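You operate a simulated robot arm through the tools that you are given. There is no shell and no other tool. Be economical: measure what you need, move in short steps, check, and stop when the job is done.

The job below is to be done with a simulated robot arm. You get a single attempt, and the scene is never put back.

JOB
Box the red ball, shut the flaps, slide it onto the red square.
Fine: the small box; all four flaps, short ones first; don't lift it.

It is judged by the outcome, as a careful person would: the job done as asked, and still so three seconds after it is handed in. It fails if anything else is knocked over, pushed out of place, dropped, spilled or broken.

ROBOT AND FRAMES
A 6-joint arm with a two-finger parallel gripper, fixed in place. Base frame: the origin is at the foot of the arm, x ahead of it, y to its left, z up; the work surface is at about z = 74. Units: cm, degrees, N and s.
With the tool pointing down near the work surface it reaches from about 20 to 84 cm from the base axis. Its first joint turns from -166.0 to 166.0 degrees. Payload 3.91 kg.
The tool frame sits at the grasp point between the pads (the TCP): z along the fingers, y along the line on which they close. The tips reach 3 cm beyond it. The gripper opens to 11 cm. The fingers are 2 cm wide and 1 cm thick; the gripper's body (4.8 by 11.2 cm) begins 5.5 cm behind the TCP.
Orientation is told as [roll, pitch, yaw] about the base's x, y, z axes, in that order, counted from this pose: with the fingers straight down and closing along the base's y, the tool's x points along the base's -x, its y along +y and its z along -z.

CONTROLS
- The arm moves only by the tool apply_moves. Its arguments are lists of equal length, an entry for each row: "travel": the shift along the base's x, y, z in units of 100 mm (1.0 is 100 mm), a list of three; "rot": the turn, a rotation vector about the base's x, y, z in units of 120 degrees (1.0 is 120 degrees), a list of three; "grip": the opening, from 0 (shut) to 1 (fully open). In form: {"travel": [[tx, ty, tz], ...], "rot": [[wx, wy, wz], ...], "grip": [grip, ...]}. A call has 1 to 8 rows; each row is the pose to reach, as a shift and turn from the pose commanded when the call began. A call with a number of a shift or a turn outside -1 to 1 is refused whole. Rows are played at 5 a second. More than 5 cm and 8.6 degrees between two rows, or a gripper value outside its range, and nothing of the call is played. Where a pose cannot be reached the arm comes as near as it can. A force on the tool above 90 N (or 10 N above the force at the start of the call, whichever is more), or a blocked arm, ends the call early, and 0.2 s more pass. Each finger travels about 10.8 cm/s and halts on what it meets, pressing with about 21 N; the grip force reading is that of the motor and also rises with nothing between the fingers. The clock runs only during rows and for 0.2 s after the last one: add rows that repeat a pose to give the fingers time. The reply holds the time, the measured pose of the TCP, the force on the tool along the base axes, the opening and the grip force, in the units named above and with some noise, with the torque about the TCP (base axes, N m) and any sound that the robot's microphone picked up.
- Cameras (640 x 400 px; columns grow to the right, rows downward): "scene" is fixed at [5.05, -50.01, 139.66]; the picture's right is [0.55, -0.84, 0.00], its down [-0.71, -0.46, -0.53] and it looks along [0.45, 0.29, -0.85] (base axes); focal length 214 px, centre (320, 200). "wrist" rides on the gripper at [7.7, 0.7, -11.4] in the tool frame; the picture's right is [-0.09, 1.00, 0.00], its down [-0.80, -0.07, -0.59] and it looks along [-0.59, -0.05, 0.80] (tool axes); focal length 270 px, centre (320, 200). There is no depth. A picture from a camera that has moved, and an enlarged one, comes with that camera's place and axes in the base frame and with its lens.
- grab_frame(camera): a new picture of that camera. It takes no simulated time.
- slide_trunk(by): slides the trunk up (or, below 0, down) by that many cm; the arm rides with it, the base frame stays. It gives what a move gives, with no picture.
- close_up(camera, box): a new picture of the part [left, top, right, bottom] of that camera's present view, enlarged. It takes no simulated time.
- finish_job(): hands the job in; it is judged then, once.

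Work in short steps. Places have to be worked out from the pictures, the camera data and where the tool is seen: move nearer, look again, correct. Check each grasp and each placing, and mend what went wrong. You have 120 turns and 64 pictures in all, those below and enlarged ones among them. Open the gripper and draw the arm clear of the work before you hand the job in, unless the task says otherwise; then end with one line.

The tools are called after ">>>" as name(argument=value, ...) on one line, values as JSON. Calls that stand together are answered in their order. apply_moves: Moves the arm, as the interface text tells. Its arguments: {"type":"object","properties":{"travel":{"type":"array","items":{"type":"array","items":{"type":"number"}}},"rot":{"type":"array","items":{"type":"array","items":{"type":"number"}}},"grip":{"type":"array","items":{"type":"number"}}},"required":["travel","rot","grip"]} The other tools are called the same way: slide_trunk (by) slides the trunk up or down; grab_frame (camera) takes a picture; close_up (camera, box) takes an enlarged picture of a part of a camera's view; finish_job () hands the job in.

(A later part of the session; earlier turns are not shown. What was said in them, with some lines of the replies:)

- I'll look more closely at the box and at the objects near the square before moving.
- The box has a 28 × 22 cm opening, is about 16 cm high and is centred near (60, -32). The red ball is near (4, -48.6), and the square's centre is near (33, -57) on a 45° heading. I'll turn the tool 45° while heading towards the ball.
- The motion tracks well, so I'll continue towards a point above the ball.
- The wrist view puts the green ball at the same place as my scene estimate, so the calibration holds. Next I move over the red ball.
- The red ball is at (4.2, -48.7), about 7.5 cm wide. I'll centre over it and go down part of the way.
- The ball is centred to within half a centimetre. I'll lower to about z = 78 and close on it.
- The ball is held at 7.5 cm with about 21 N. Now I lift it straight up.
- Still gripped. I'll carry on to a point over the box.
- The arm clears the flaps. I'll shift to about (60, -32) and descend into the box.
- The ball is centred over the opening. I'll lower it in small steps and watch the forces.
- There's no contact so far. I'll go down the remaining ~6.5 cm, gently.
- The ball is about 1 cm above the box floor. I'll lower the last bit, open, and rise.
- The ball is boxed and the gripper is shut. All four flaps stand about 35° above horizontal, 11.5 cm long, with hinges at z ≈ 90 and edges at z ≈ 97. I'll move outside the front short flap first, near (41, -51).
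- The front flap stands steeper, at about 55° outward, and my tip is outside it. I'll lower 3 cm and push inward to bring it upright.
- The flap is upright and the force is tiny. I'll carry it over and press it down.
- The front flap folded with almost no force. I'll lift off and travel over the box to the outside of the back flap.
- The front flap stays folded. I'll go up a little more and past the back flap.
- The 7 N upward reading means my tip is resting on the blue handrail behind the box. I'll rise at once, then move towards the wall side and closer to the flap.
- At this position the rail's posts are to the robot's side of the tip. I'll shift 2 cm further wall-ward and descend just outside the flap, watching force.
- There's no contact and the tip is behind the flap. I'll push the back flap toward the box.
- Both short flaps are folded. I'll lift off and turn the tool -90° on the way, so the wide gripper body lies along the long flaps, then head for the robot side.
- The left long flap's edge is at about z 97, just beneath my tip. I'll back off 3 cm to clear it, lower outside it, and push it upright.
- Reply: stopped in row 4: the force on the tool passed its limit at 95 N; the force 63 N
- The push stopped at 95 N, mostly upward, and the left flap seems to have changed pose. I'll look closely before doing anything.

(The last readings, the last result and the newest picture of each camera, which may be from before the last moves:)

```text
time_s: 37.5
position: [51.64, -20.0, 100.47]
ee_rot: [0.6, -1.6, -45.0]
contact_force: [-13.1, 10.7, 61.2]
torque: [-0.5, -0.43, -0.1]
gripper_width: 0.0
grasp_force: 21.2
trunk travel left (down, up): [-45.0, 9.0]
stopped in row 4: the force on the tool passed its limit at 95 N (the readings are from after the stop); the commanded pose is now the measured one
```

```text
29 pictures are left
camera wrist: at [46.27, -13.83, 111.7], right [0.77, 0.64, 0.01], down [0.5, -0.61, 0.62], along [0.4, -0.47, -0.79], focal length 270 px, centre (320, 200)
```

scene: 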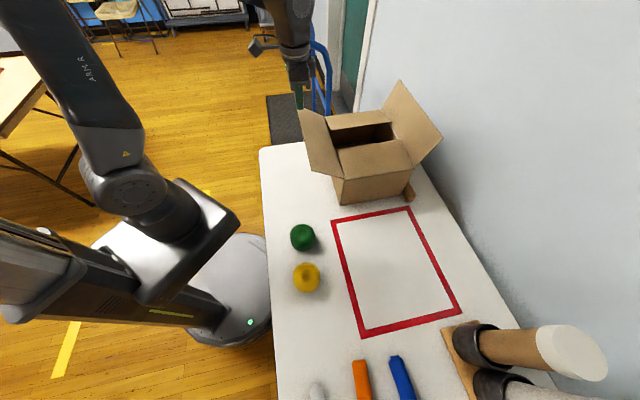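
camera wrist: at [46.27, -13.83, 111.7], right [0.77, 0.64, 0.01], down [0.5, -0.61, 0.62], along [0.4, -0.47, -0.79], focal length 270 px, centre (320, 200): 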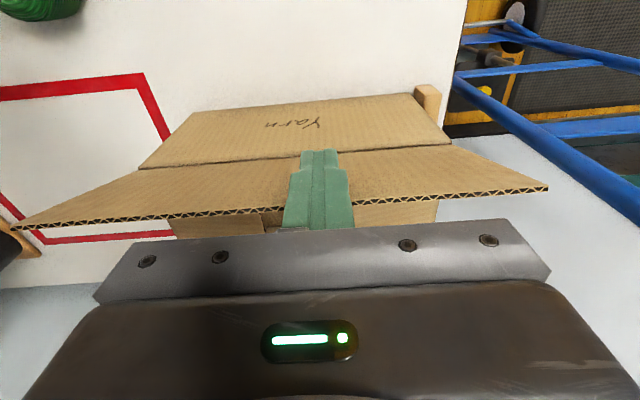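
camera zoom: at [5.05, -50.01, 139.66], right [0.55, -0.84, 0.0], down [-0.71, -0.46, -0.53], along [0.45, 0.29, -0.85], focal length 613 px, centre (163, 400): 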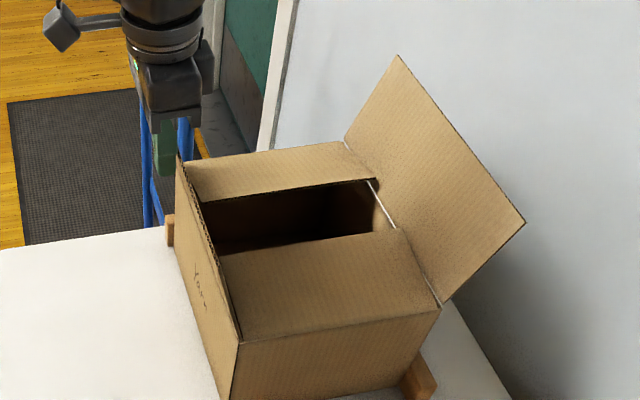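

The flap is upright (edge at e2 ≈ 51, z ≈ 101). Its edge has caught under the finger's step as it rose, which explains the upward load. I'll back off 2 cm, lower the tip so the edge clears the step, and then look.

>>> apply_moves(travel=[[-0.1, 0.1, 0], [-0.2, 0.2, -0.1], [-0.2, 0.2, -0.35]], rot=[[-0.003, 0.006, 0], [-0.005, 0.013, 0], [-0.005, 0.013, 0]], grip=[0, 0, 0])

>>> grab_frame(camera="wrist")

```text
time_s: 38.3
position: [49.79, -17.88, 95.89]
ee_rot: [-1.3, 0.0, -45.0]
contact_force: [-0.3, 0.0, 1.1]
torque: [0.0, 0.03, 0.01]
gripper_width: 0.0
grasp_force: 21.5
trunk travel left (down, up): [-45.0, 9.0]
```

```text
28 pictures are left
camera wrist: at [45.04, -11.76, 107.31], right [0.77, 0.64, -0.02], down [0.53, -0.61, 0.6], along [0.37, -0.47, -0.8], focal length 270 px, centre (320, 200)
```

wrist: 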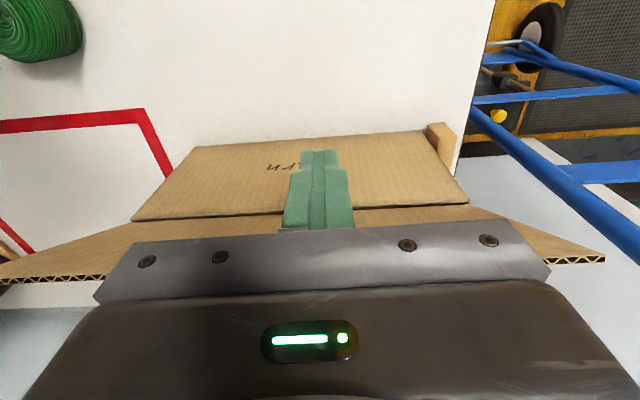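

The flap stands on its own (stiff hinge) and the load is gone. I'll raise 1.5 cm so the palm clears the edge, and push it over the top.

>>> apply_moves(travel=[[0.05, -0.05, 0.15], [0.25, -0.25, 0.17], [0.45, -0.45, 0.2], [0.6, -0.6, 0.2], [0.75, -0.75, 0.15], [0.88, -0.88, 0.05]], rot=[[0.005, 0, 0], [0.01, 0, 0], [0.01, 0, 0], [0.01, 0, 0], [0.01, 0, 0], [0.01, 0, 0]], grip=[0, 0, 0, 0, 0, 0])

>>> close_up(camera="scene", box=[260, 0, 480, 220])

```text
time_s: 39.5
position: [55.93, -24.04, 98.89]
ee_rot: [-0.4, 1.5, -44.9]
contact_force: [-39.5, 43.0, 46.1]
torque: [0.89, 0.98, 0.08]
gripper_width: 0.01
grasp_force: 21.1
trunk travel left (down, up): [-45.0, 9.0]
stopped in row 5: the force on the tool passed its limit at 104 N (the readings are from after the stop); the commanded pose is now the measured one
```

```text
1.82 times, centred on (370, 110) of scene
camera zoom: at [5.05, -50.01, 139.66], right [0.55, -0.84, 0.0], down [-0.71, -0.46, -0.53], along [0.45, 0.29, -0.85], focal length 390 px, centre (229, 364)
```

zoom: 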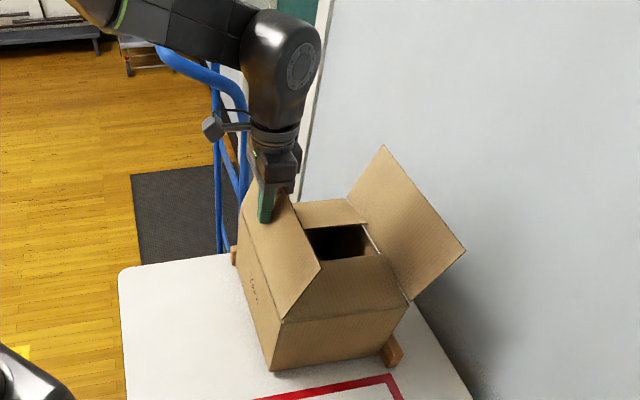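

It jammed again, this time with the flap about 30° past upright. I left the short flaps raised roughly 8–13°, so the long flap's base binds on their corners. I'll back off, rise, and press the short flaps fully flat first.

>>> apply_moves(travel=[[-0.1, 0.1, 0], [-0.2, 0.2, 0.1], [-0.25, 0.25, 0.5], [-0.25, 0.25, 0.9]], rot=[[0.002, -0.006, 0], [0.003, -0.012, 0], [0.003, -0.012, 0], [0.003, -0.012, 0]], grip=[0, 0, 0, 0])

>>> grab_frame(camera="wrist")

>>> close_up(camera="scene", box=[310, 60, 470, 220])

```text
time_s: 40.5
position: [54.31, -22.46, 106.74]
ee_rot: [0.7, 0.7, -44.9]
contact_force: [1.5, -0.2, 0.3]
torque: [0.01, -0.04, 0.02]
gripper_width: 0.0
grasp_force: 20.7
trunk travel left (down, up): [-45.0, 9.0]
```

```text
26 pictures are left
camera wrist: at [49.3, -16.64, 118.35], right [0.77, 0.64, 0.01], down [0.52, -0.63, 0.58], along [0.38, -0.44, -0.81], focal length 270 px, centre (320, 200)
```

wrist: 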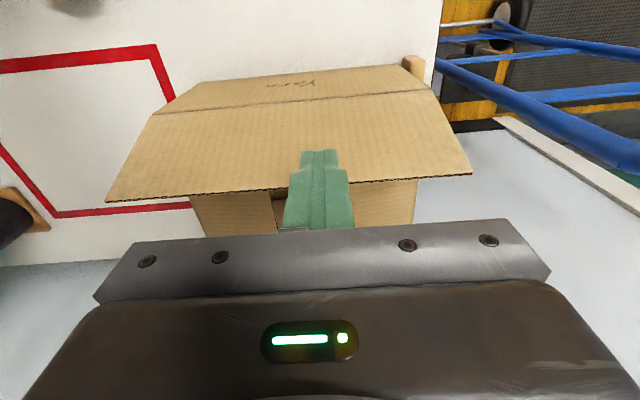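

```text
2.50 times, centred on (390, 140) of scene
camera zoom: at [5.05, -50.01, 139.66], right [0.55, -0.84, 0.0], down [-0.71, -0.46, -0.53], along [0.45, 0.29, -0.85], focal length 536 px, centre (145, 350)
```

zoom: 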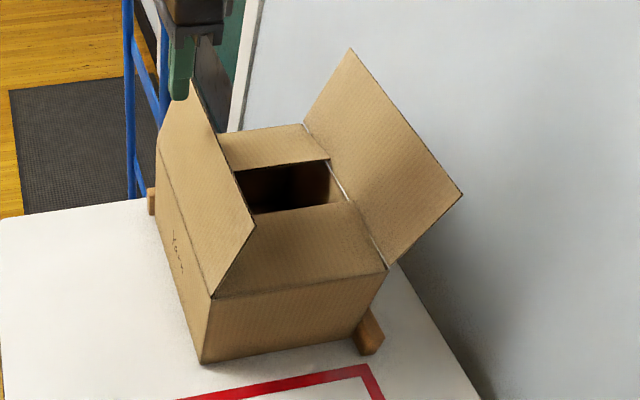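

The long flap stays where it was left and the box has shifted only about 1 cm. I'll go over the back short flap, right of centre, to press it flat.

>>> apply_moves(travel=[[0.3, -0.22, 0.1], [0.6, -0.45, 0.1], [0.9, -0.7, 0.1], [1.0, -0.8, 0.1]], rot=[[-0.003, -0.003, 0], [-0.006, -0.006, 0], [-0.006, -0.006, 0], [-0.006, -0.006, 0]], grip=[0, 0, 0, 0])

>>> apply_moves(travel=[[0.2, -0.13, 0], [0.2, -0.13, -0.4], [0.2, -0.13, -0.8], [0.2, -0.13, -1.0]], rot=[[0, 0, 0], [0, 0, 0], [0, 0, 0], [0, 0, 0]], grip=[0, 0, 0, 0])

>>> close_up(camera="scene", box=[310, 40, 470, 200])

```text
time_s: 41.5
position: [64.09, -30.52, 108.12]
ee_rot: [0.7, -0.1, -44.9]
contact_force: [0.1, 0.5, -0.8]
torque: [0.02, 0.03, -0.02]
gripper_width: 0.01
grasp_force: 21.0
trunk travel left (down, up): [-45.0, 9.0]
```

```text
time_s: 42.5
position: [66.24, -31.63, 97.78]
ee_rot: [0.7, -0.3, -44.9]
contact_force: [-0.3, 0.4, -0.3]
torque: [0.01, -0.03, 0.0]
gripper_width: 0.01
grasp_force: 21.4
trunk travel left (down, up): [-45.0, 9.0]
```

```text
2.50 times, centred on (390, 120) of scene
camera zoom: at [5.05, -50.01, 139.66], right [0.55, -0.84, 0.0], down [-0.71, -0.46, -0.53], along [0.45, 0.29, -0.85], focal length 536 px, centre (145, 400)
```

zoom: 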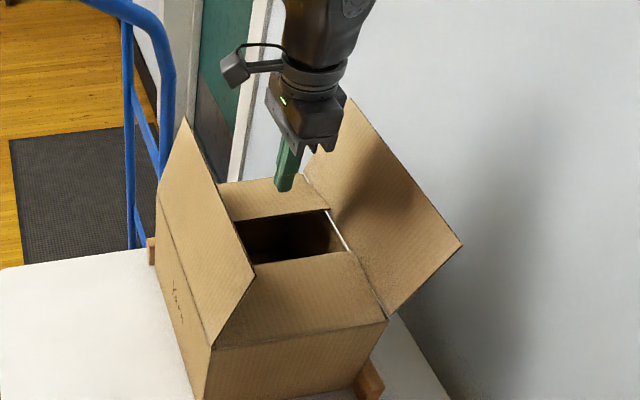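

The tip is over the back flap. I'll press down in small steps.

>>> apply_moves(travel=[[0, 0, -0.15], [0, 0, -0.3], [0, 0, -0.38]], rot=[[0, 0, 0], [0, 0, 0], [0, 0, 0]], grip=[0, 0, 0])

>>> apply_moves(travel=[[0, 0, -0.05], [0, 0, -0.1], [0, 0, -0.15]], rot=[[0, 0, 0], [0, 0, 0], [0, 0, 0]], grip=[0, 0, 0])

>>> close_up(camera="scene", box=[310, 40, 470, 200])

```text
time_s: 43.3
position: [66.25, -31.71, 94.08]
ee_rot: [0.6, -0.1, -44.8]
contact_force: [-0.4, 0.2, 0.5]
torque: [-0.03, 0.0, 0.0]
gripper_width: 0.0
grasp_force: 21.2
trunk travel left (down, up): [-45.0, 9.0]
```

```text
time_s: 44.1
position: [66.34, -31.65, 92.68]
ee_rot: [0.7, -0.3, -44.9]
contact_force: [-1.2, 0.0, -0.6]
torque: [-0.05, 0.01, 0.0]
gripper_width: 0.01
grasp_force: 21.0
trunk travel left (down, up): [-45.0, 9.0]
```

```text
2.50 times, centred on (390, 120) of scene
camera zoom: at [5.05, -50.01, 139.66], right [0.55, -0.84, 0.0], down [-0.71, -0.46, -0.53], along [0.45, 0.29, -0.85], focal length 536 px, centre (145, 400)
```

zoom: 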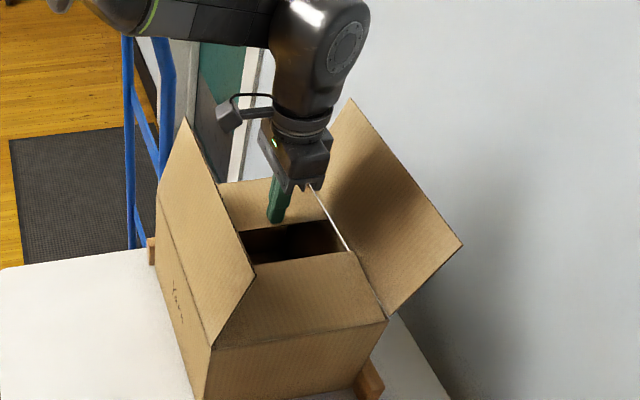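

The back flap went down with no resistance. I'll now do the same on the front flap.

>>> apply_moves(travel=[[0, 0, 0.4], [-0.3, -0.3, 0.6], [-0.6, -0.6, 0.6], [-0.75, -0.72, 0.4], [-0.75, -0.72, 0.1]], rot=[[-0.003, 0, 0], [-0.005, 0, 0], [-0.005, 0, 0], [-0.005, 0, 0], [-0.005, 0, 0]], grip=[0, 0, 0, 0, 0])

>>> apply_moves(travel=[[0, 0, -0.06], [0, 0, -0.12], [0, 0, -0.12]], rot=[[0, 0, 0], [0, 0, 0], [0, 0, 0]], grip=[0, 0, 0])

>>> close_up(camera="scene", box=[310, 40, 470, 200])

```text
time_s: 45.3
position: [58.76, -39.05, 93.82]
ee_rot: [0.2, -0.6, -44.9]
contact_force: [-0.2, -0.7, -0.5]
torque: [-0.04, -0.03, 0.01]
gripper_width: 0.02
grasp_force: 21.4
trunk travel left (down, up): [-45.0, 9.0]
```

```text
time_s: 46.1
position: [58.6, -39.0, 92.65]
ee_rot: [0.2, -0.7, -45.0]
contact_force: [0.0, -0.1, -0.1]
torque: [0.01, -0.04, 0.0]
gripper_width: 0.0
grasp_force: 21.2
trunk travel left (down, up): [-45.0, 9.0]
```

```text
2.50 times, centred on (390, 120) of scene
camera zoom: at [5.05, -50.01, 139.66], right [0.55, -0.84, 0.0], down [-0.71, -0.46, -0.53], along [0.45, 0.29, -0.85], focal length 536 px, centre (145, 400)
```

zoom: 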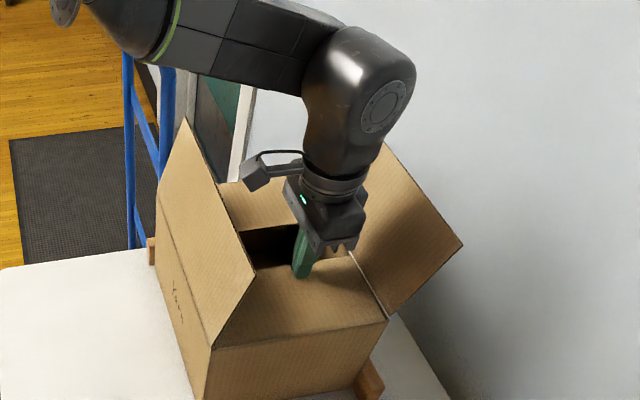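

Both short flaps are flat now. I'll lift, return to the outside of the leaning left flap, and swing it down with contact nearer its edge.

>>> apply_moves(travel=[[0, 0, 0.5], [0, 0, 1.0]], rot=[[0, 0, 0], [0, 0.005, 0]], grip=[0, 0])

>>> apply_moves(travel=[[0, 0, 0.4], [-0.1, 0.35, 0.5], [-0.2, 0.7, 0.5], [-0.4, 1.0, 0.5]], rot=[[0, 0, 0], [0, 0, 0], [0, 0, 0], [0, 0, 0]], grip=[0, 0, 0, 0])

>>> apply_moves(travel=[[-0.05, 0.33, 0], [-0.05, 0.33, -0.4], [-0.05, 0.33, -0.65]], rot=[[0, 0, 0], [0, 0, 0], [0, 0, 0]], grip=[0, 0, 0])

>>> grab_frame(camera="wrist")

```text
time_s: 46.7
position: [58.55, -38.58, 102.83]
ee_rot: [-0.2, -0.2, -44.9]
contact_force: [0.0, -0.3, 0.3]
torque: [0.0, 0.0, -0.02]
gripper_width: 0.01
grasp_force: 20.8
trunk travel left (down, up): [-45.0, 9.0]
```

```text
time_s: 47.7
position: [54.53, -28.74, 107.81]
ee_rot: [-0.2, -0.4, -44.8]
contact_force: [0.4, 0.1, -0.2]
torque: [-0.03, -0.02, -0.02]
gripper_width: 0.0
grasp_force: 21.2
trunk travel left (down, up): [-45.0, 9.0]
```

```text
time_s: 48.5
position: [54.25, -25.69, 100.97]
ee_rot: [-0.1, -0.3, -44.9]
contact_force: [-0.4, -0.1, 0.2]
torque: [0.04, -0.01, -0.01]
gripper_width: 0.01
grasp_force: 21.1
trunk travel left (down, up): [-45.0, 9.0]
```

```text
21 pictures are left
camera wrist: at [49.28, -19.65, 112.32], right [0.77, 0.64, 0.0], down [0.52, -0.61, 0.6], along [0.38, -0.46, -0.8], focal length 270 px, centre (320, 200)
```

wrist: 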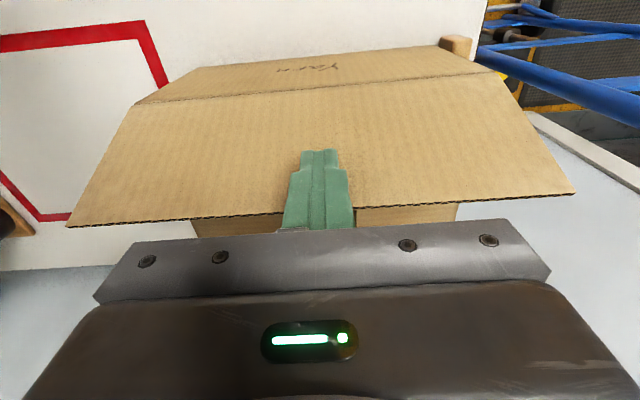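

The tip is just outside the flap with no contact. I'll swing it partway and check the force.

>>> apply_moves(travel=[[0.13, -0.13, 0], [0.19, -0.19, -0.1], [0.25, -0.25, -0.2]], rot=[[0, 0, 0], [0, 0, 0], [0, 0, 0]], grip=[0, 0, 0])

```text
time_s: 49.3
position: [56.67, -27.97, 99.18]
ee_rot: [-0.1, -0.1, -44.9]
contact_force: [0.3, -0.5, -0.3]
torque: [0.02, 0.02, 0.03]
gripper_width: 0.0
grasp_force: 20.8
trunk travel left (down, up): [-45.0, 9.0]
```

No resistance this time, so the diagnosis was right. I'll continue down to flat.

>>> apply_moves(travel=[[0.09, -0.09, -0.18], [0.13, -0.13, -0.3], [0.16, -0.16, -0.42]], rot=[[0, 0, 0], [0, 0, 0], [0, 0, 0]], grip=[0, 0, 0])

>>> apply_moves(travel=[[0.02, -0.02, -0.1], [0.03, -0.03, -0.2], [0.03, -0.03, -0.24]], rot=[[0, 0, 0], [0, 0, 0], [0, 0, 0]], grip=[0, 0, 0])

>>> close_up(camera="scene", box=[310, 40, 470, 200])

```text
time_s: 50.1
position: [58.25, -29.6, 94.87]
ee_rot: [-0.2, -0.2, -45.0]
contact_force: [0.2, -0.5, 0.2]
torque: [0.02, 0.03, 0.0]
gripper_width: 0.0
grasp_force: 21.5
trunk travel left (down, up): [-45.0, 9.0]
```

```text
time_s: 50.9
position: [58.53, -30.02, 92.81]
ee_rot: [-0.1, -0.5, -44.9]
contact_force: [-2.5, -0.5, 21.4]
torque: [0.14, 0.21, -0.01]
gripper_width: 0.02
grasp_force: 20.6
trunk travel left (down, up): [-45.0, 9.0]
```

```text
2.50 times, centred on (390, 120) of scene
camera zoom: at [5.05, -50.01, 139.66], right [0.55, -0.84, 0.0], down [-0.71, -0.46, -0.53], along [0.45, 0.29, -0.85], focal length 536 px, centre (145, 400)
```

zoom: 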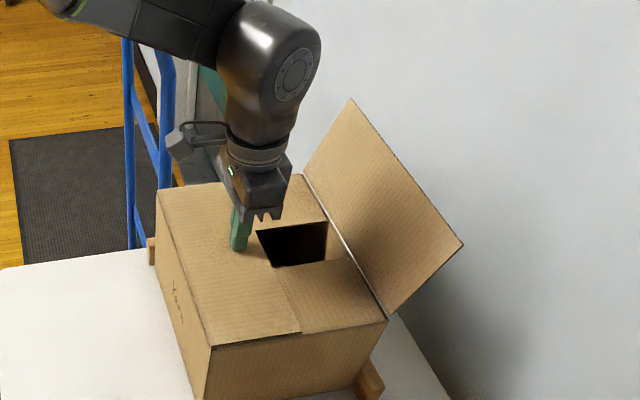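

Three flaps are flat (21 N pressing reading). The last flap's edge is near e2 ≈ 82, z ≈ 99, at the limit of reach and close to the wall. I'll lift, tilt the tool 20° with the fingertips outward, and cross above it.

>>> apply_moves(travel=[[0, 0, 0.3], [0, 0, 0.7], [0, 0, 1.0]], rot=[[0, 0, 0], [0, 0, 0], [0, 0.003, 0]], grip=[0, 0, 0])

>>> apply_moves(travel=[[0, -0.1, 0.4], [0.05, -0.4, 0.7], [0.1, -0.7, 0.7], [0.15, -1.0, 0.7]], rot=[[-0.03, -0.03, 0], [-0.06, -0.06, 0], [-0.09, -0.09, 0], [-0.118, -0.118, 0]], grip=[0, 0, 0, 0])

>>> apply_moves(travel=[[0.2, -0.3, 0], [0.4, -0.6, 0], [0.6, -0.9, 0]], rot=[[0, 0, 0], [0, 0, 0], [0, 0, 0]], grip=[0, 0, 0])

>>> grab_frame(camera="scene")

>>> grab_frame(camera="wrist")

```text
time_s: 51.7
position: [58.48, -29.67, 102.22]
ee_rot: [-0.4, 0.0, -44.8]
contact_force: [-0.5, 0.2, 0.2]
torque: [0.0, -0.01, 0.0]
gripper_width: 0.0
grasp_force: 21.0
trunk travel left (down, up): [-45.0, 9.0]
```

```text
time_s: 52.7
position: [60.1, -39.51, 109.36]
ee_rot: [-0.4, -20.1, -44.8]
contact_force: [-0.4, -0.5, -0.2]
torque: [-0.02, 0.01, -0.02]
gripper_width: 0.02
grasp_force: 21.3
trunk travel left (down, up): [-45.0, 9.0]
```

```text
time_s: 53.5
position: [66.06, -49.19, 109.15]
ee_rot: [-0.3, -20.1, -45.0]
contact_force: [0.5, 0.7, 0.2]
torque: [-0.01, -0.04, -0.02]
gripper_width: 0.01
grasp_force: 20.7
trunk travel left (down, up): [-45.0, 9.0]
```

```text
19 pictures are left
```

scene: 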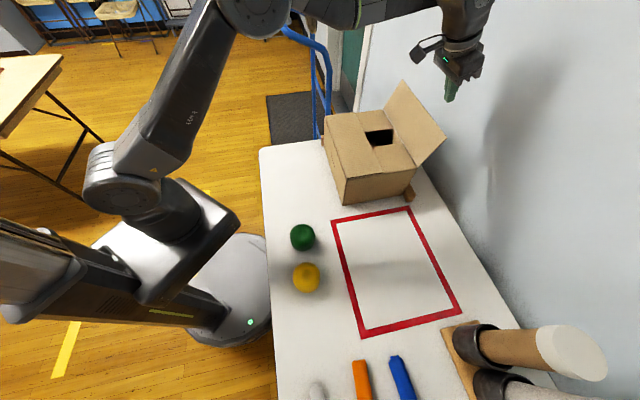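

```text
18 pictures are left
camera wrist: at [58.63, -40.69, 117.21], right [0.76, 0.65, 0.02], down [0.34, -0.43, 0.83], along [0.55, -0.63, -0.55], focal length 270 px, centre (320, 200)
```

wrist: 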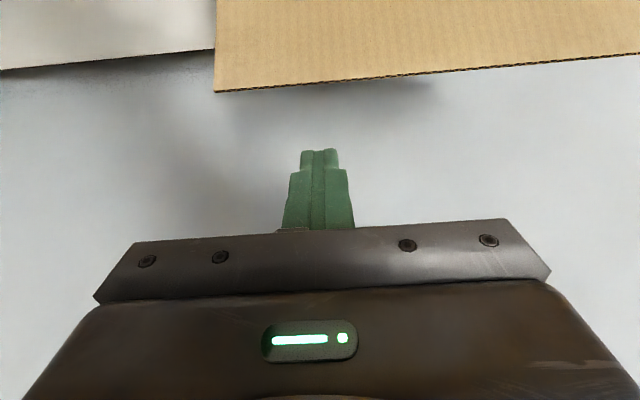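

The reach is fine. Triangulating from both views puts the flap edge at e2 ≈ 81.4, z ≈ 100, and the wall at ≥ 91. I'll move 3 cm further out and descend between flap and wall.

>>> apply_moves(travel=[[0.22, -0.22, 0], [0.22, -0.22, -0.3], [0.22, -0.22, -0.6]], rot=[[0, 0, 0], [0, 0, 0], [0, 0, 0]], grip=[0, 0, 0])

>>> apply_moves(travel=[[0, 0, -0.15], [0, 0, -0.35], [0, 0, -0.5]], rot=[[0, 0, 0], [0, 0, 0], [0, 0, 0]], grip=[0, 0, 0])

>>> grab_frame(camera="wrist")

>>> close_up(camera="scene", box=[310, 40, 470, 200])

```text
time_s: 54.3
position: [68.13, -51.35, 103.08]
ee_rot: [-0.5, -19.9, -44.9]
contact_force: [-0.6, 0.5, -0.5]
torque: [-0.02, -0.01, -0.01]
gripper_width: 0.0
grasp_force: 20.9
trunk travel left (down, up): [-45.0, 9.0]
```

```text
time_s: 55.1
position: [68.24, -51.24, 98.38]
ee_rot: [-0.4, -20.0, -44.9]
contact_force: [0.1, -0.2, -0.2]
torque: [-0.02, 0.01, 0.03]
gripper_width: 0.0
grasp_force: 21.3
trunk travel left (down, up): [-45.0, 9.0]
```

```text
17 pictures are left
camera wrist: at [60.85, -42.84, 106.48], right [0.76, 0.65, 0.02], down [0.34, -0.43, 0.83], along [0.55, -0.63, -0.55], focal length 270 px, centre (320, 200)
```

wrist: 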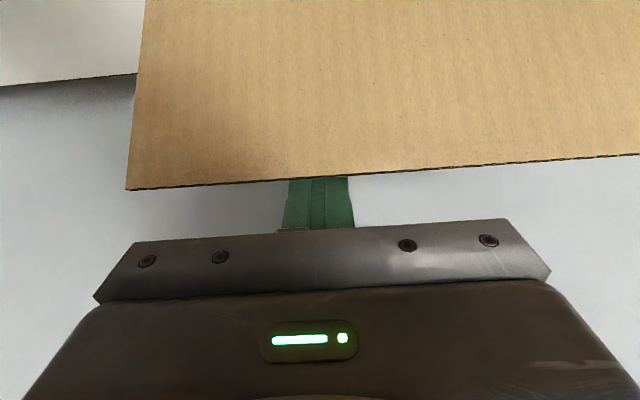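

```text
2.50 times, centred on (390, 120) of scene
camera zoom: at [5.05, -50.01, 139.66], right [0.55, -0.84, 0.0], down [-0.71, -0.46, -0.53], along [0.45, 0.29, -0.85], focal length 536 px, centre (145, 400)
```

zoom: 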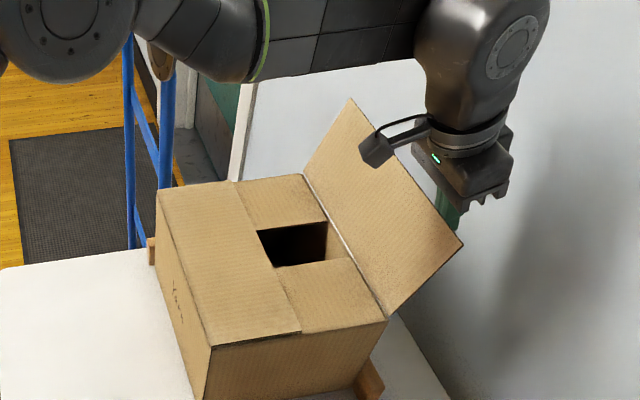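

The fingers are behind the flap, with the edge above the finger step and below the palm. I'll pull inward.

>>> apply_moves(travel=[[-0.14, 0.14, 0], [-0.28, 0.28, 0], [-0.42, 0.42, 0.05], [-0.56, 0.56, 0.05]], rot=[[0, 0, 0], [0, 0, 0], [0, 0, 0], [0, 0, 0]], grip=[0, 0, 0, 0])

>>> close_up(camera="scene", box=[310, 40, 470, 200])

```text
time_s: 56.1
position: [62.63, -45.31, 98.94]
ee_rot: [-0.5, -20.1, -44.9]
contact_force: [0.9, 0.1, 0.5]
torque: [0.0, 0.01, 0.01]
gripper_width: 0.0
grasp_force: 21.5
trunk travel left (down, up): [-45.0, 9.0]
```

```text
2.50 times, centred on (390, 120) of scene
camera zoom: at [5.05, -50.01, 139.66], right [0.55, -0.84, 0.0], down [-0.71, -0.46, -0.53], along [0.45, 0.29, -0.85], focal length 536 px, centre (145, 400)
```

zoom: 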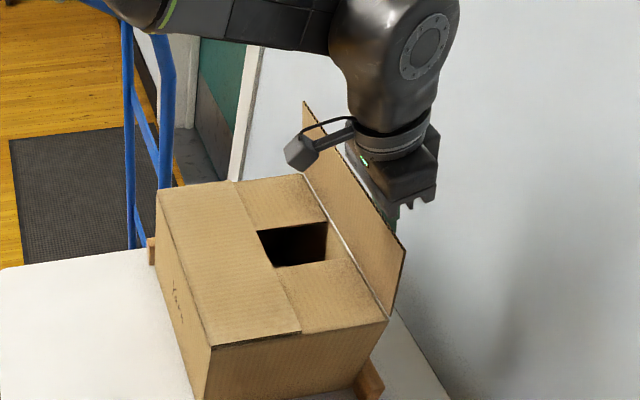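

The flap is slightly past upright with about 1 N. I'll continue inward while straightening the tool.

>>> apply_moves(travel=[[-0.14, 0.14, 0.12], [-0.3, 0.3, 0.02], [-0.41, 0.41, -0.16]], rot=[[0.039, 0.039, 0], [0.078, 0.078, 0], [0.117, 0.117, 0]], grip=[0, 0, 0])

>>> apply_moves(travel=[[-0.03, 0.03, -0.1], [-0.06, 0.06, -0.2], [-0.07, 0.07, -0.3]], rot=[[0, 0, 0], [0, 0, 0], [0, 0, 0]], grip=[0, 0, 0])

>>> close_up(camera="scene", box=[310, 40, 470, 200])

```text
time_s: 56.9
position: [58.5, -41.55, 97.24]
ee_rot: [-0.3, -0.1, -44.9]
contact_force: [0.0, 0.4, -0.5]
torque: [-0.01, -0.01, -0.04]
gripper_width: 0.0
grasp_force: 21.4
trunk travel left (down, up): [-45.0, 9.0]
```

```text
time_s: 57.7
position: [57.8, -40.53, 94.19]
ee_rot: [-0.4, -0.3, -44.9]
contact_force: [-0.2, 0.0, -0.2]
torque: [-0.01, -0.01, -0.01]
gripper_width: 0.0
grasp_force: 20.9
trunk travel left (down, up): [-45.0, 9.0]
```

```text
2.50 times, centred on (390, 120) of scene
camera zoom: at [5.05, -50.01, 139.66], right [0.55, -0.84, 0.0], down [-0.71, -0.46, -0.53], along [0.45, 0.29, -0.85], focal length 536 px, centre (145, 400)
```

zoom: 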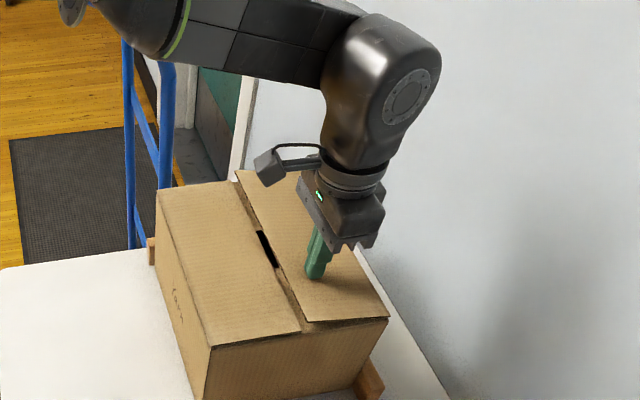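

The last flap is nearly flat. I'll press it the final centimetre.

>>> apply_moves(travel=[[0, 0, -0.06], [0, 0, -0.12], [0, 0, -0.14]], rot=[[0, 0, 0], [0, 0, 0], [0, 0, 0]], grip=[0, 0, 0])

>>> apply_moves(travel=[[0, 0, 0.3], [0, 0, 0.7], [0, 0, 1.0]], rot=[[0, 0, 0], [0, 0, 0], [0.003, 0.003, 0]], grip=[0, 0, 0])

>>> close_up(camera="scene", box=[310, 60, 470, 220])

```text
time_s: 58.5
position: [57.89, -40.74, 92.87]
ee_rot: [-0.4, -0.2, -44.9]
contact_force: [-0.8, 3.6, 6.8]
torque: [0.08, -0.01, 0.05]
gripper_width: 0.0
grasp_force: 20.9
trunk travel left (down, up): [-45.0, 9.0]
```

```text
time_s: 59.3
position: [57.85, -40.91, 102.85]
ee_rot: [-0.5, 0.5, -44.9]
contact_force: [-0.8, 0.2, -0.1]
torque: [0.02, -0.01, 0.02]
gripper_width: 0.02
grasp_force: 21.3
trunk travel left (down, up): [-45.0, 9.0]
```

```text
2.50 times, centred on (390, 140) of scene
camera zoom: at [5.05, -50.01, 139.66], right [0.55, -0.84, 0.0], down [-0.71, -0.46, -0.53], along [0.45, 0.29, -0.85], focal length 536 px, centre (145, 350)
```

zoom: 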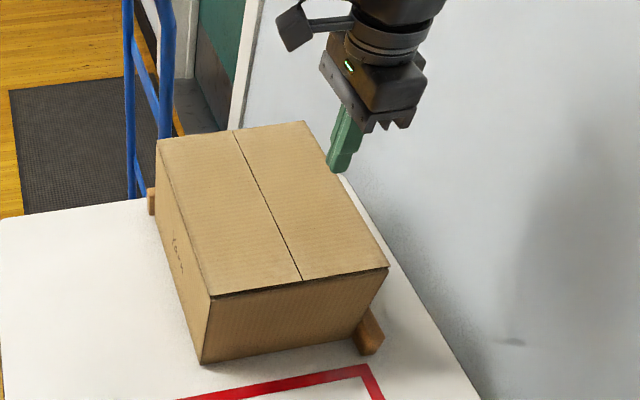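

All four flaps are shut. The box centre is at (59.8, -33.2), yawed 45°, so it must move 36.2 cm along -e1 and 2.1 cm along -e2. I'll turn the tool back to yaw 45°, open the fingers for a two-point push, and go behind the box.

>>> apply_moves(travel=[[0, 0.05, 0.3], [0.1, 0.15, 0.5], [0.25, 0.3, 0.5], [0.4, 0.45, 0.5], [0.55, 0.6, 0.5], [0.7, 0.75, 0.5], [0.85, 0.9, 0.5], [0.95, 1.0, 0.5]], rot=[[0, 0, 0.05], [0, 0, 0.12], [0, 0, 0.19], [0, 0, 0.26], [0, 0, 0.33], [0, 0, 0.4], [0, 0, 0.47], [0, 0, 0.53]], grip=[0, 0, 0, 0, 0.2, 0.4, 0.6, 0.8])

>>> apply_moves(travel=[[0.15, 0.25, 0], [0.3, 0.55, 0], [0.5, 0.85, 0], [0.57, 1.0, 0]], rot=[[0, 0, 0.06], [0, 0, 0.12], [0, 0, 0.18], [0, 0, 0.22]], grip=[0.85, 0.9, 0.95, 0.95])

```text
time_s: 61.1
position: [67.4, -30.74, 107.83]
ee_rot: [-0.4, 0.3, 18.8]
contact_force: [-0.3, 0.1, -0.2]
torque: [-0.05, -0.01, -0.06]
gripper_width: 8.79
grasp_force: 0.0
trunk travel left (down, up): [-45.0, 9.0]
```

```text
time_s: 62.1
position: [72.96, -20.63, 107.9]
ee_rot: [-0.2, 0.4, 45.2]
contact_force: [0.3, -0.5, 0.1]
torque: [0.0, 0.02, 0.01]
gripper_width: 10.45
grasp_force: 0.1
trunk travel left (down, up): [-45.0, 9.0]
```

I'm 3.7 cm behind the back face at yaw 45°. I'll descend in steps and check for the rail.

>>> apply_moves(travel=[[0, 0, -0.4], [0, 0, -0.7], [0, 0, -1.0]], rot=[[0, 0, 0], [0, 0, 0], [0, 0, 0]], grip=[0.95, 0.95, 0.95])

>>> grab_frame(camera="wrist")

>>> close_up(camera="scene", box=[310, 40, 470, 200])

```text
time_s: 62.9
position: [73.34, -20.55, 97.73]
ee_rot: [-0.3, 0.3, 45.0]
contact_force: [0.1, 0.0, -0.3]
torque: [0.0, -0.02, 0.0]
gripper_width: 10.43
grasp_force: 0.1
trunk travel left (down, up): [-45.0, 9.0]
```

```text
12 pictures are left
camera wrist: at [67.39, -25.35, 109.25], right [-0.64, 0.77, -0.01], down [0.62, 0.52, 0.59], along [0.46, 0.38, -0.81], focal length 270 px, centre (320, 200)
```

wrist: 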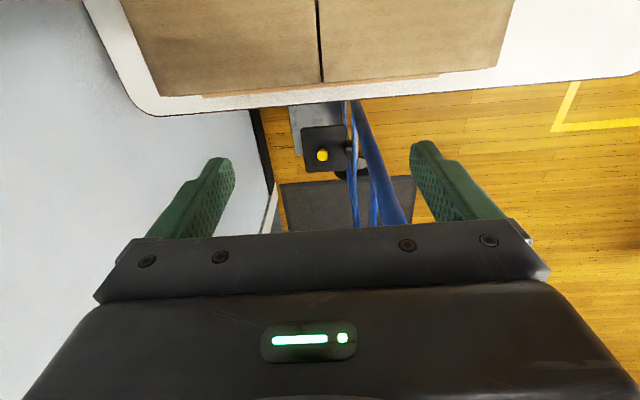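

```text
2.50 times, centred on (390, 120) of scene
camera zoom: at [5.05, -50.01, 139.66], right [0.55, -0.84, 0.0], down [-0.71, -0.46, -0.53], along [0.45, 0.29, -0.85], focal length 536 px, centre (145, 400)
```

zoom: 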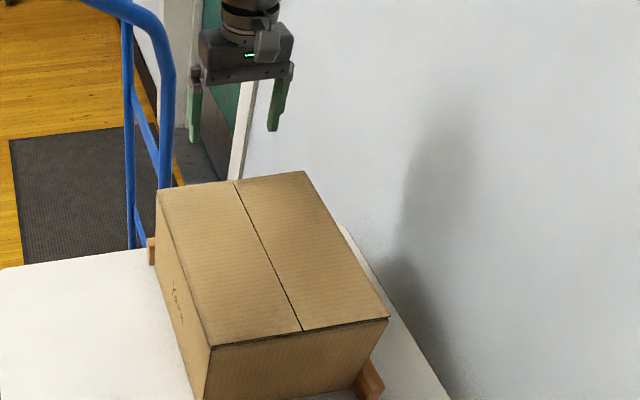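

A wooden batten lies behind the box, its top at z ≈ 78 or lower, and I'll stay above it. I'll move out 1 cm and lower to TCP z ≈ 85.8, so the body clears the box top.

>>> apply_moves(travel=[[0.07, 0.07, -0.2], [0.07, 0.07, -0.5], [0.07, 0.07, -0.8], [0.07, 0.07, -1.0]], rot=[[0.003, -0.002, 0], [0.003, -0.002, 0], [0.003, -0.002, 0], [0.003, -0.002, 0]], grip=[0.95, 0.95, 0.95, 0.95])

>>> apply_moves(travel=[[0, 0, -0.1], [0, 0, -0.2]], rot=[[0, 0, 0], [0, 0, 0]], grip=[0.95, 0.95])

>>> grab_frame(camera="wrist")

```text
time_s: 63.9
position: [73.7, -20.11, 87.89]
ee_rot: [-0.3, 0.0, 45.1]
contact_force: [0.3, 0.9, -0.3]
torque: [0.02, -0.01, 0.0]
gripper_width: 10.44
grasp_force: 0.0
trunk travel left (down, up): [-45.0, 9.0]
```

```text
time_s: 64.5
position: [73.6, -19.96, 85.87]
ee_rot: [-0.2, -0.1, 45.1]
contact_force: [-0.8, 0.3, 0.2]
torque: [-0.01, 0.03, 0.02]
gripper_width: 10.44
grasp_force: 0.1
trunk travel left (down, up): [-45.0, 9.0]
```

```text
10 pictures are left
camera wrist: at [67.55, -24.81, 97.23], right [-0.64, 0.77, 0.0], down [0.61, 0.52, 0.6], along [0.46, 0.38, -0.8], focal length 270 px, centre (320, 200)
```

wrist: 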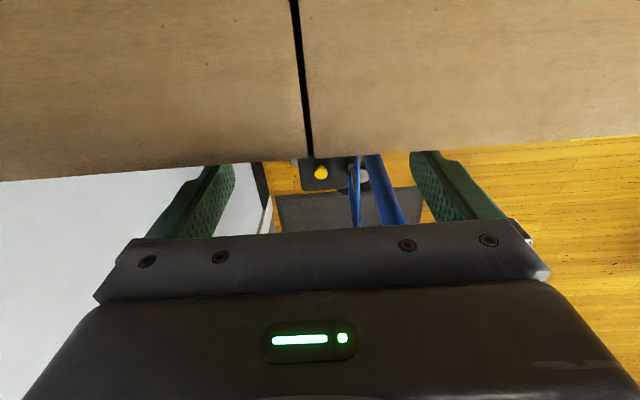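

Nothing is touching and the body clears the lid. The back face is about 3 cm away. I'll start pushing along -e1 with a slight drift towards -e2.

>>> apply_moves(travel=[[-0.15, -0.15, 0], [-0.25, -0.25, 0], [-0.36, -0.35, 0], [-0.47, -0.45, 0], [-0.58, -0.55, 0]], rot=[[0, 0, 0], [0, 0, 0], [0, 0, 0], [0, 0, 0], [0, 0, 0]], grip=[0.95, 0.95, 0.95, 0.95, 0.95])

>>> close_up(camera="scene", box=[270, 60, 470, 260])

```text
time_s: 65.7
position: [67.96, -25.32, 85.99]
ee_rot: [-0.4, -0.1, 45.1]
contact_force: [0.1, -0.1, 0.4]
torque: [0.01, 0.06, 0.02]
gripper_width: 10.45
grasp_force: 0.0
trunk travel left (down, up): [-45.0, 9.0]
```

```text
2.00 times, centred on (370, 160) of scene
camera zoom: at [5.05, -50.01, 139.66], right [0.55, -0.84, 0.0], down [-0.71, -0.46, -0.53], along [0.45, 0.29, -0.85], focal length 429 px, centre (220, 280)
```

zoom: 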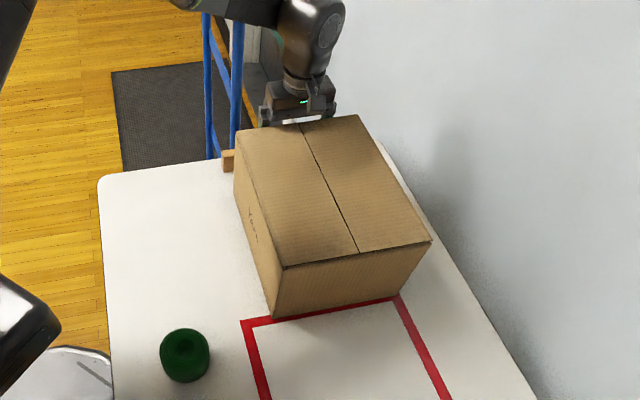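

The box slides cleanly and stays square. I'll continue with another 20 cm in two pushes.

>>> apply_moves(travel=[[-0.15, -0.133, 0], [-0.3, -0.266, 0], [-0.45, -0.4, 0], [-0.6, -0.53, 0], [-0.75, -0.665, 0]], rot=[[0, 0, 0], [0, 0, 0], [0, 0, 0], [0, 0, 0], [0, 0, 0]], grip=[0.95, 0.95, 0.95, 0.95, 0.95])

>>> apply_moves(travel=[[-0.15, -0.133, 0], [-0.3, -0.266, 0], [-0.45, -0.4, 0], [-0.6, -0.53, 0], [-0.75, -0.665, 0]], rot=[[0, 0, 0], [0, 0, 0], [0, 0, 0], [0, 0, 0], [0, 0, 0]], grip=[0.95, 0.95, 0.95, 0.95, 0.95])

>>> close_up(camera="scene", box=[270, 120, 510, 370])

```text
time_s: 66.9
position: [60.33, -32.02, 85.91]
ee_rot: [-0.3, -0.1, 45.1]
contact_force: [-0.3, -0.2, 0.3]
torque: [0.0, 0.01, 0.01]
gripper_width: 10.45
grasp_force: 0.0
trunk travel left (down, up): [-45.0, 9.0]
```

```text
time_s: 68.1
position: [52.9, -38.73, 85.97]
ee_rot: [-0.3, -0.1, 45.1]
contact_force: [-0.1, 0.2, -0.5]
torque: [0.02, -0.03, 0.02]
gripper_width: 10.46
grasp_force: 0.0
trunk travel left (down, up): [-45.0, 9.0]
```

```text
1.60 times, centred on (390, 245) of scene
camera zoom: at [5.05, -50.01, 139.66], right [0.55, -0.84, 0.0], down [-0.71, -0.46, -0.53], along [0.45, 0.29, -0.85], focal length 343 px, centre (208, 128)
```

zoom: 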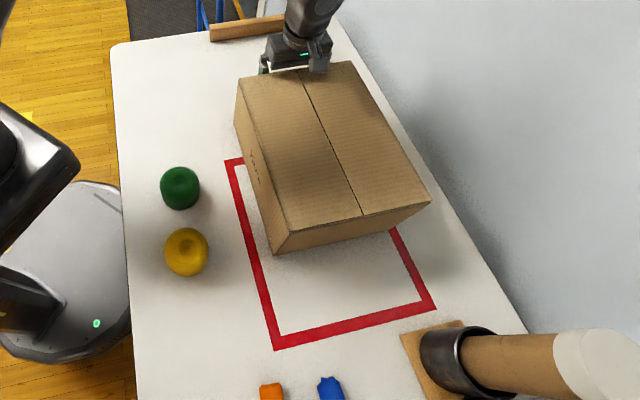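

The box is square to the outline and about 11–12 cm short of centre, with about 0.9 cm of lateral correction left. I'll push 9.5 cm more and then measure its margins.

>>> apply_moves(travel=[[-0.15, -0.125, 0], [-0.3, -0.25, 0], [-0.45, -0.375, 0], [-0.6, -0.5, 0], [-0.725, -0.615, 0]], rot=[[0, 0, 0], [0, 0, 0], [0, 0, 0], [0, 0, 0], [0, 0, 0]], grip=[0.95, 0.95, 0.95, 0.95, 0.95])

>>> close_up(camera="scene", box=[290, 170, 490, 370])

```text
time_s: 69.3
position: [45.74, -44.79, 86.19]
ee_rot: [-0.3, -0.1, 45.1]
contact_force: [-0.2, -0.4, 0.0]
torque: [-0.02, 0.01, -0.01]
gripper_width: 10.46
grasp_force: 0.0
trunk travel left (down, up): [-45.0, 9.0]
```

```text
2.00 times, centred on (390, 270) of scene
camera zoom: at [5.05, -50.01, 139.66], right [0.55, -0.84, 0.0], down [-0.71, -0.46, -0.53], along [0.45, 0.29, -0.85], focal length 429 px, centre (180, 60)
```

zoom: 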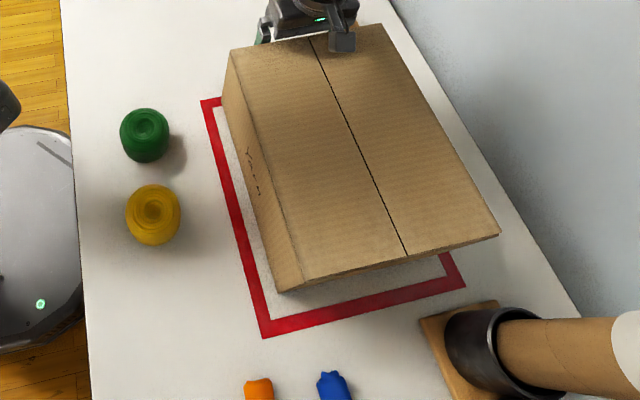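

The front gap to the outer line is 4.4 cm (2.8 would be centred), and the left gap is 4.0 cm (3.1 would be centred). One last gentle nudge of 1.6 cm forward and 0.6 cm left, then back off.

>>> apply_moves(travel=[[-0.05, -0.024, 0], [-0.1, -0.047, 0], [-0.155, -0.071, 0], [-0.155, -0.071, 0]], rot=[[0, 0, 0], [0, 0, 0], [0, 0, 0], [0, 0, 0]], grip=[0.95, 0.95, 0.95, 0.95])

>>> apply_moves(travel=[[0.1, 0.1, 0], [0.25, 0.25, 0], [0.25, 0.25, 0.3], [0.25, 0.25, 0.65], [0.25, 0.25, 1.0]], rot=[[0, 0, 0], [0, 0, 0], [0, 0, 0], [0, 0, 0], [0, 0, 0]], grip=[0.95, 0.95, 0.95, 0.95, 0.95])

>>> apply_moves(travel=[[0.05, 0.25, 0.3], [0.1, 0.5, 0.6], [0.1, 0.75, 0.8], [0.1, 1.0, 1.0]], rot=[[0, 0, 0], [0, 0, 0], [0, 0, 0], [0, 0, 0]], grip=[0.95, 0.95, 0.95, 0.95])

>>> close_up(camera="scene", box=[290, 170, 490, 370])

>>> grab_frame(camera="wrist")

```text
time_s: 70.3
position: [44.06, -45.61, 86.0]
ee_rot: [-0.4, -0.1, 45.1]
contact_force: [0.3, -0.1, -0.4]
torque: [0.0, 0.03, -0.04]
gripper_width: 10.45
grasp_force: 0.0
trunk travel left (down, up): [-45.0, 9.0]
```

```text
time_s: 71.5
position: [46.63, -43.34, 96.02]
ee_rot: [-0.3, -0.1, 45.1]
contact_force: [0.2, -0.3, 0.5]
torque: [-0.02, 0.04, 0.01]
gripper_width: 10.43
grasp_force: 0.1
trunk travel left (down, up): [-45.0, 9.0]
```

```text
time_s: 72.5
position: [47.58, -32.95, 106.13]
ee_rot: [-0.2, -0.1, 45.1]
contact_force: [1.4, -0.3, -0.1]
torque: [-0.02, -0.03, 0.0]
gripper_width: 10.45
grasp_force: 0.0
trunk travel left (down, up): [-45.0, 9.0]
```

```text
2.00 times, centred on (390, 270) of scene
camera zoom: at [5.05, -50.01, 139.66], right [0.55, -0.84, 0.0], down [-0.71, -0.46, -0.53], along [0.45, 0.29, -0.85], focal length 429 px, centre (180, 60)
```

zoom: 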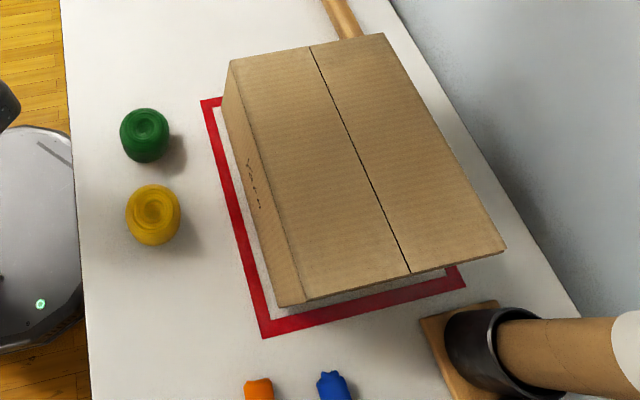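

```text
5 pictures are left
camera wrist: at [41.63, -37.9, 117.54], right [-0.64, 0.77, 0.0], down [0.61, 0.52, 0.6], along [0.46, 0.38, -0.8], focal length 270 px, centre (320, 200)
```

wrist: 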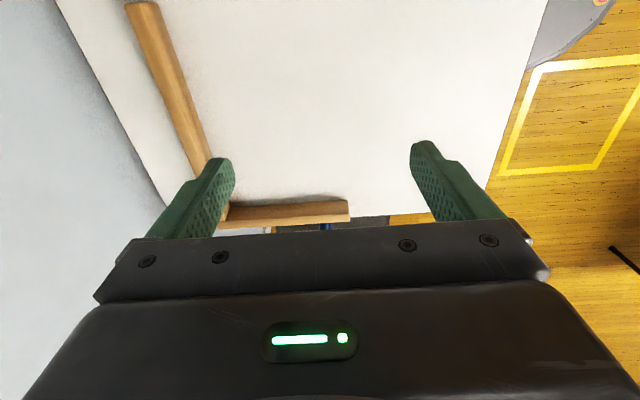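

The box now sits inside the outline, with gaps of about 2.7 cm front, 3.2 back, 3.5 left and 2.8 right. The flaps are shut and the battens are untouched. I'll draw the arm further clear and take a final look.

>>> apply_moves(travel=[[-0.1, 0.3, 0.2], [-0.2, 0.6, 0.4], [-0.3, 0.9, 0.6], [-0.3, 1.0, 0.8]], rot=[[0, 0, 0], [0, 0, 0], [0, 0, 0], [0, 0, 0]], grip=[1, 1, 1, 1])

>>> grab_frame(camera="scene")

>>> close_up(camera="scene", box=[320, 170, 470, 350])

```text
time_s: 73.5
position: [44.59, -22.98, 114.0]
ee_rot: [-0.2, -0.2, 45.2]
contact_force: [-0.1, 0.5, -0.4]
torque: [-0.04, 0.0, 0.0]
gripper_width: 11.01
grasp_force: 0.0
trunk travel left (down, up): [-45.0, 9.0]
```

```text
4 pictures are left
```

scene: 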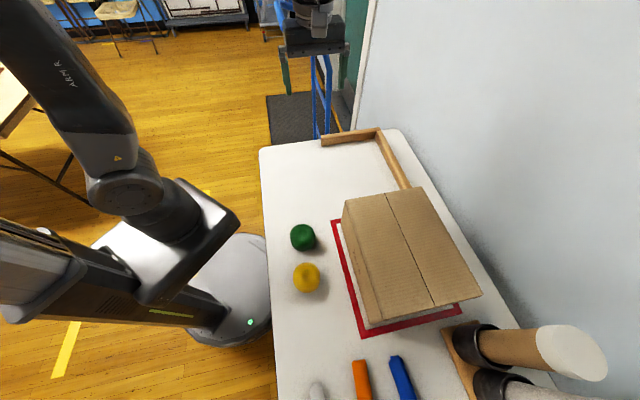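

```text
2.22 times, centred on (395, 260) of scene
camera zoom: at [5.05, -50.01, 139.66], right [0.55, -0.84, 0.0], down [-0.71, -0.46, -0.53], along [0.45, 0.29, -0.85], focal length 477 px, centre (153, 67)
```

zoom: 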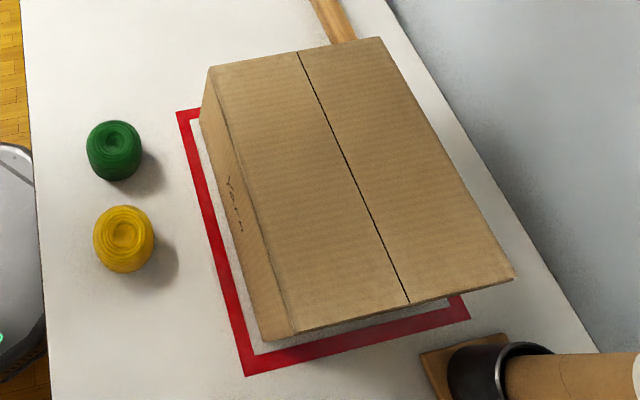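

The box is shut and inside the red outline, the arm is clear with the gripper open, and everything else is where it was. I'm handing it in.

>>> finish_job()

```text
The job is handed in.
```

The red ball is in the small box with all four flaps shut, and the box was slid, not lifted, onto the red square; my fingertip briefly touched the blue handrail behind the table, but nothing there moved.
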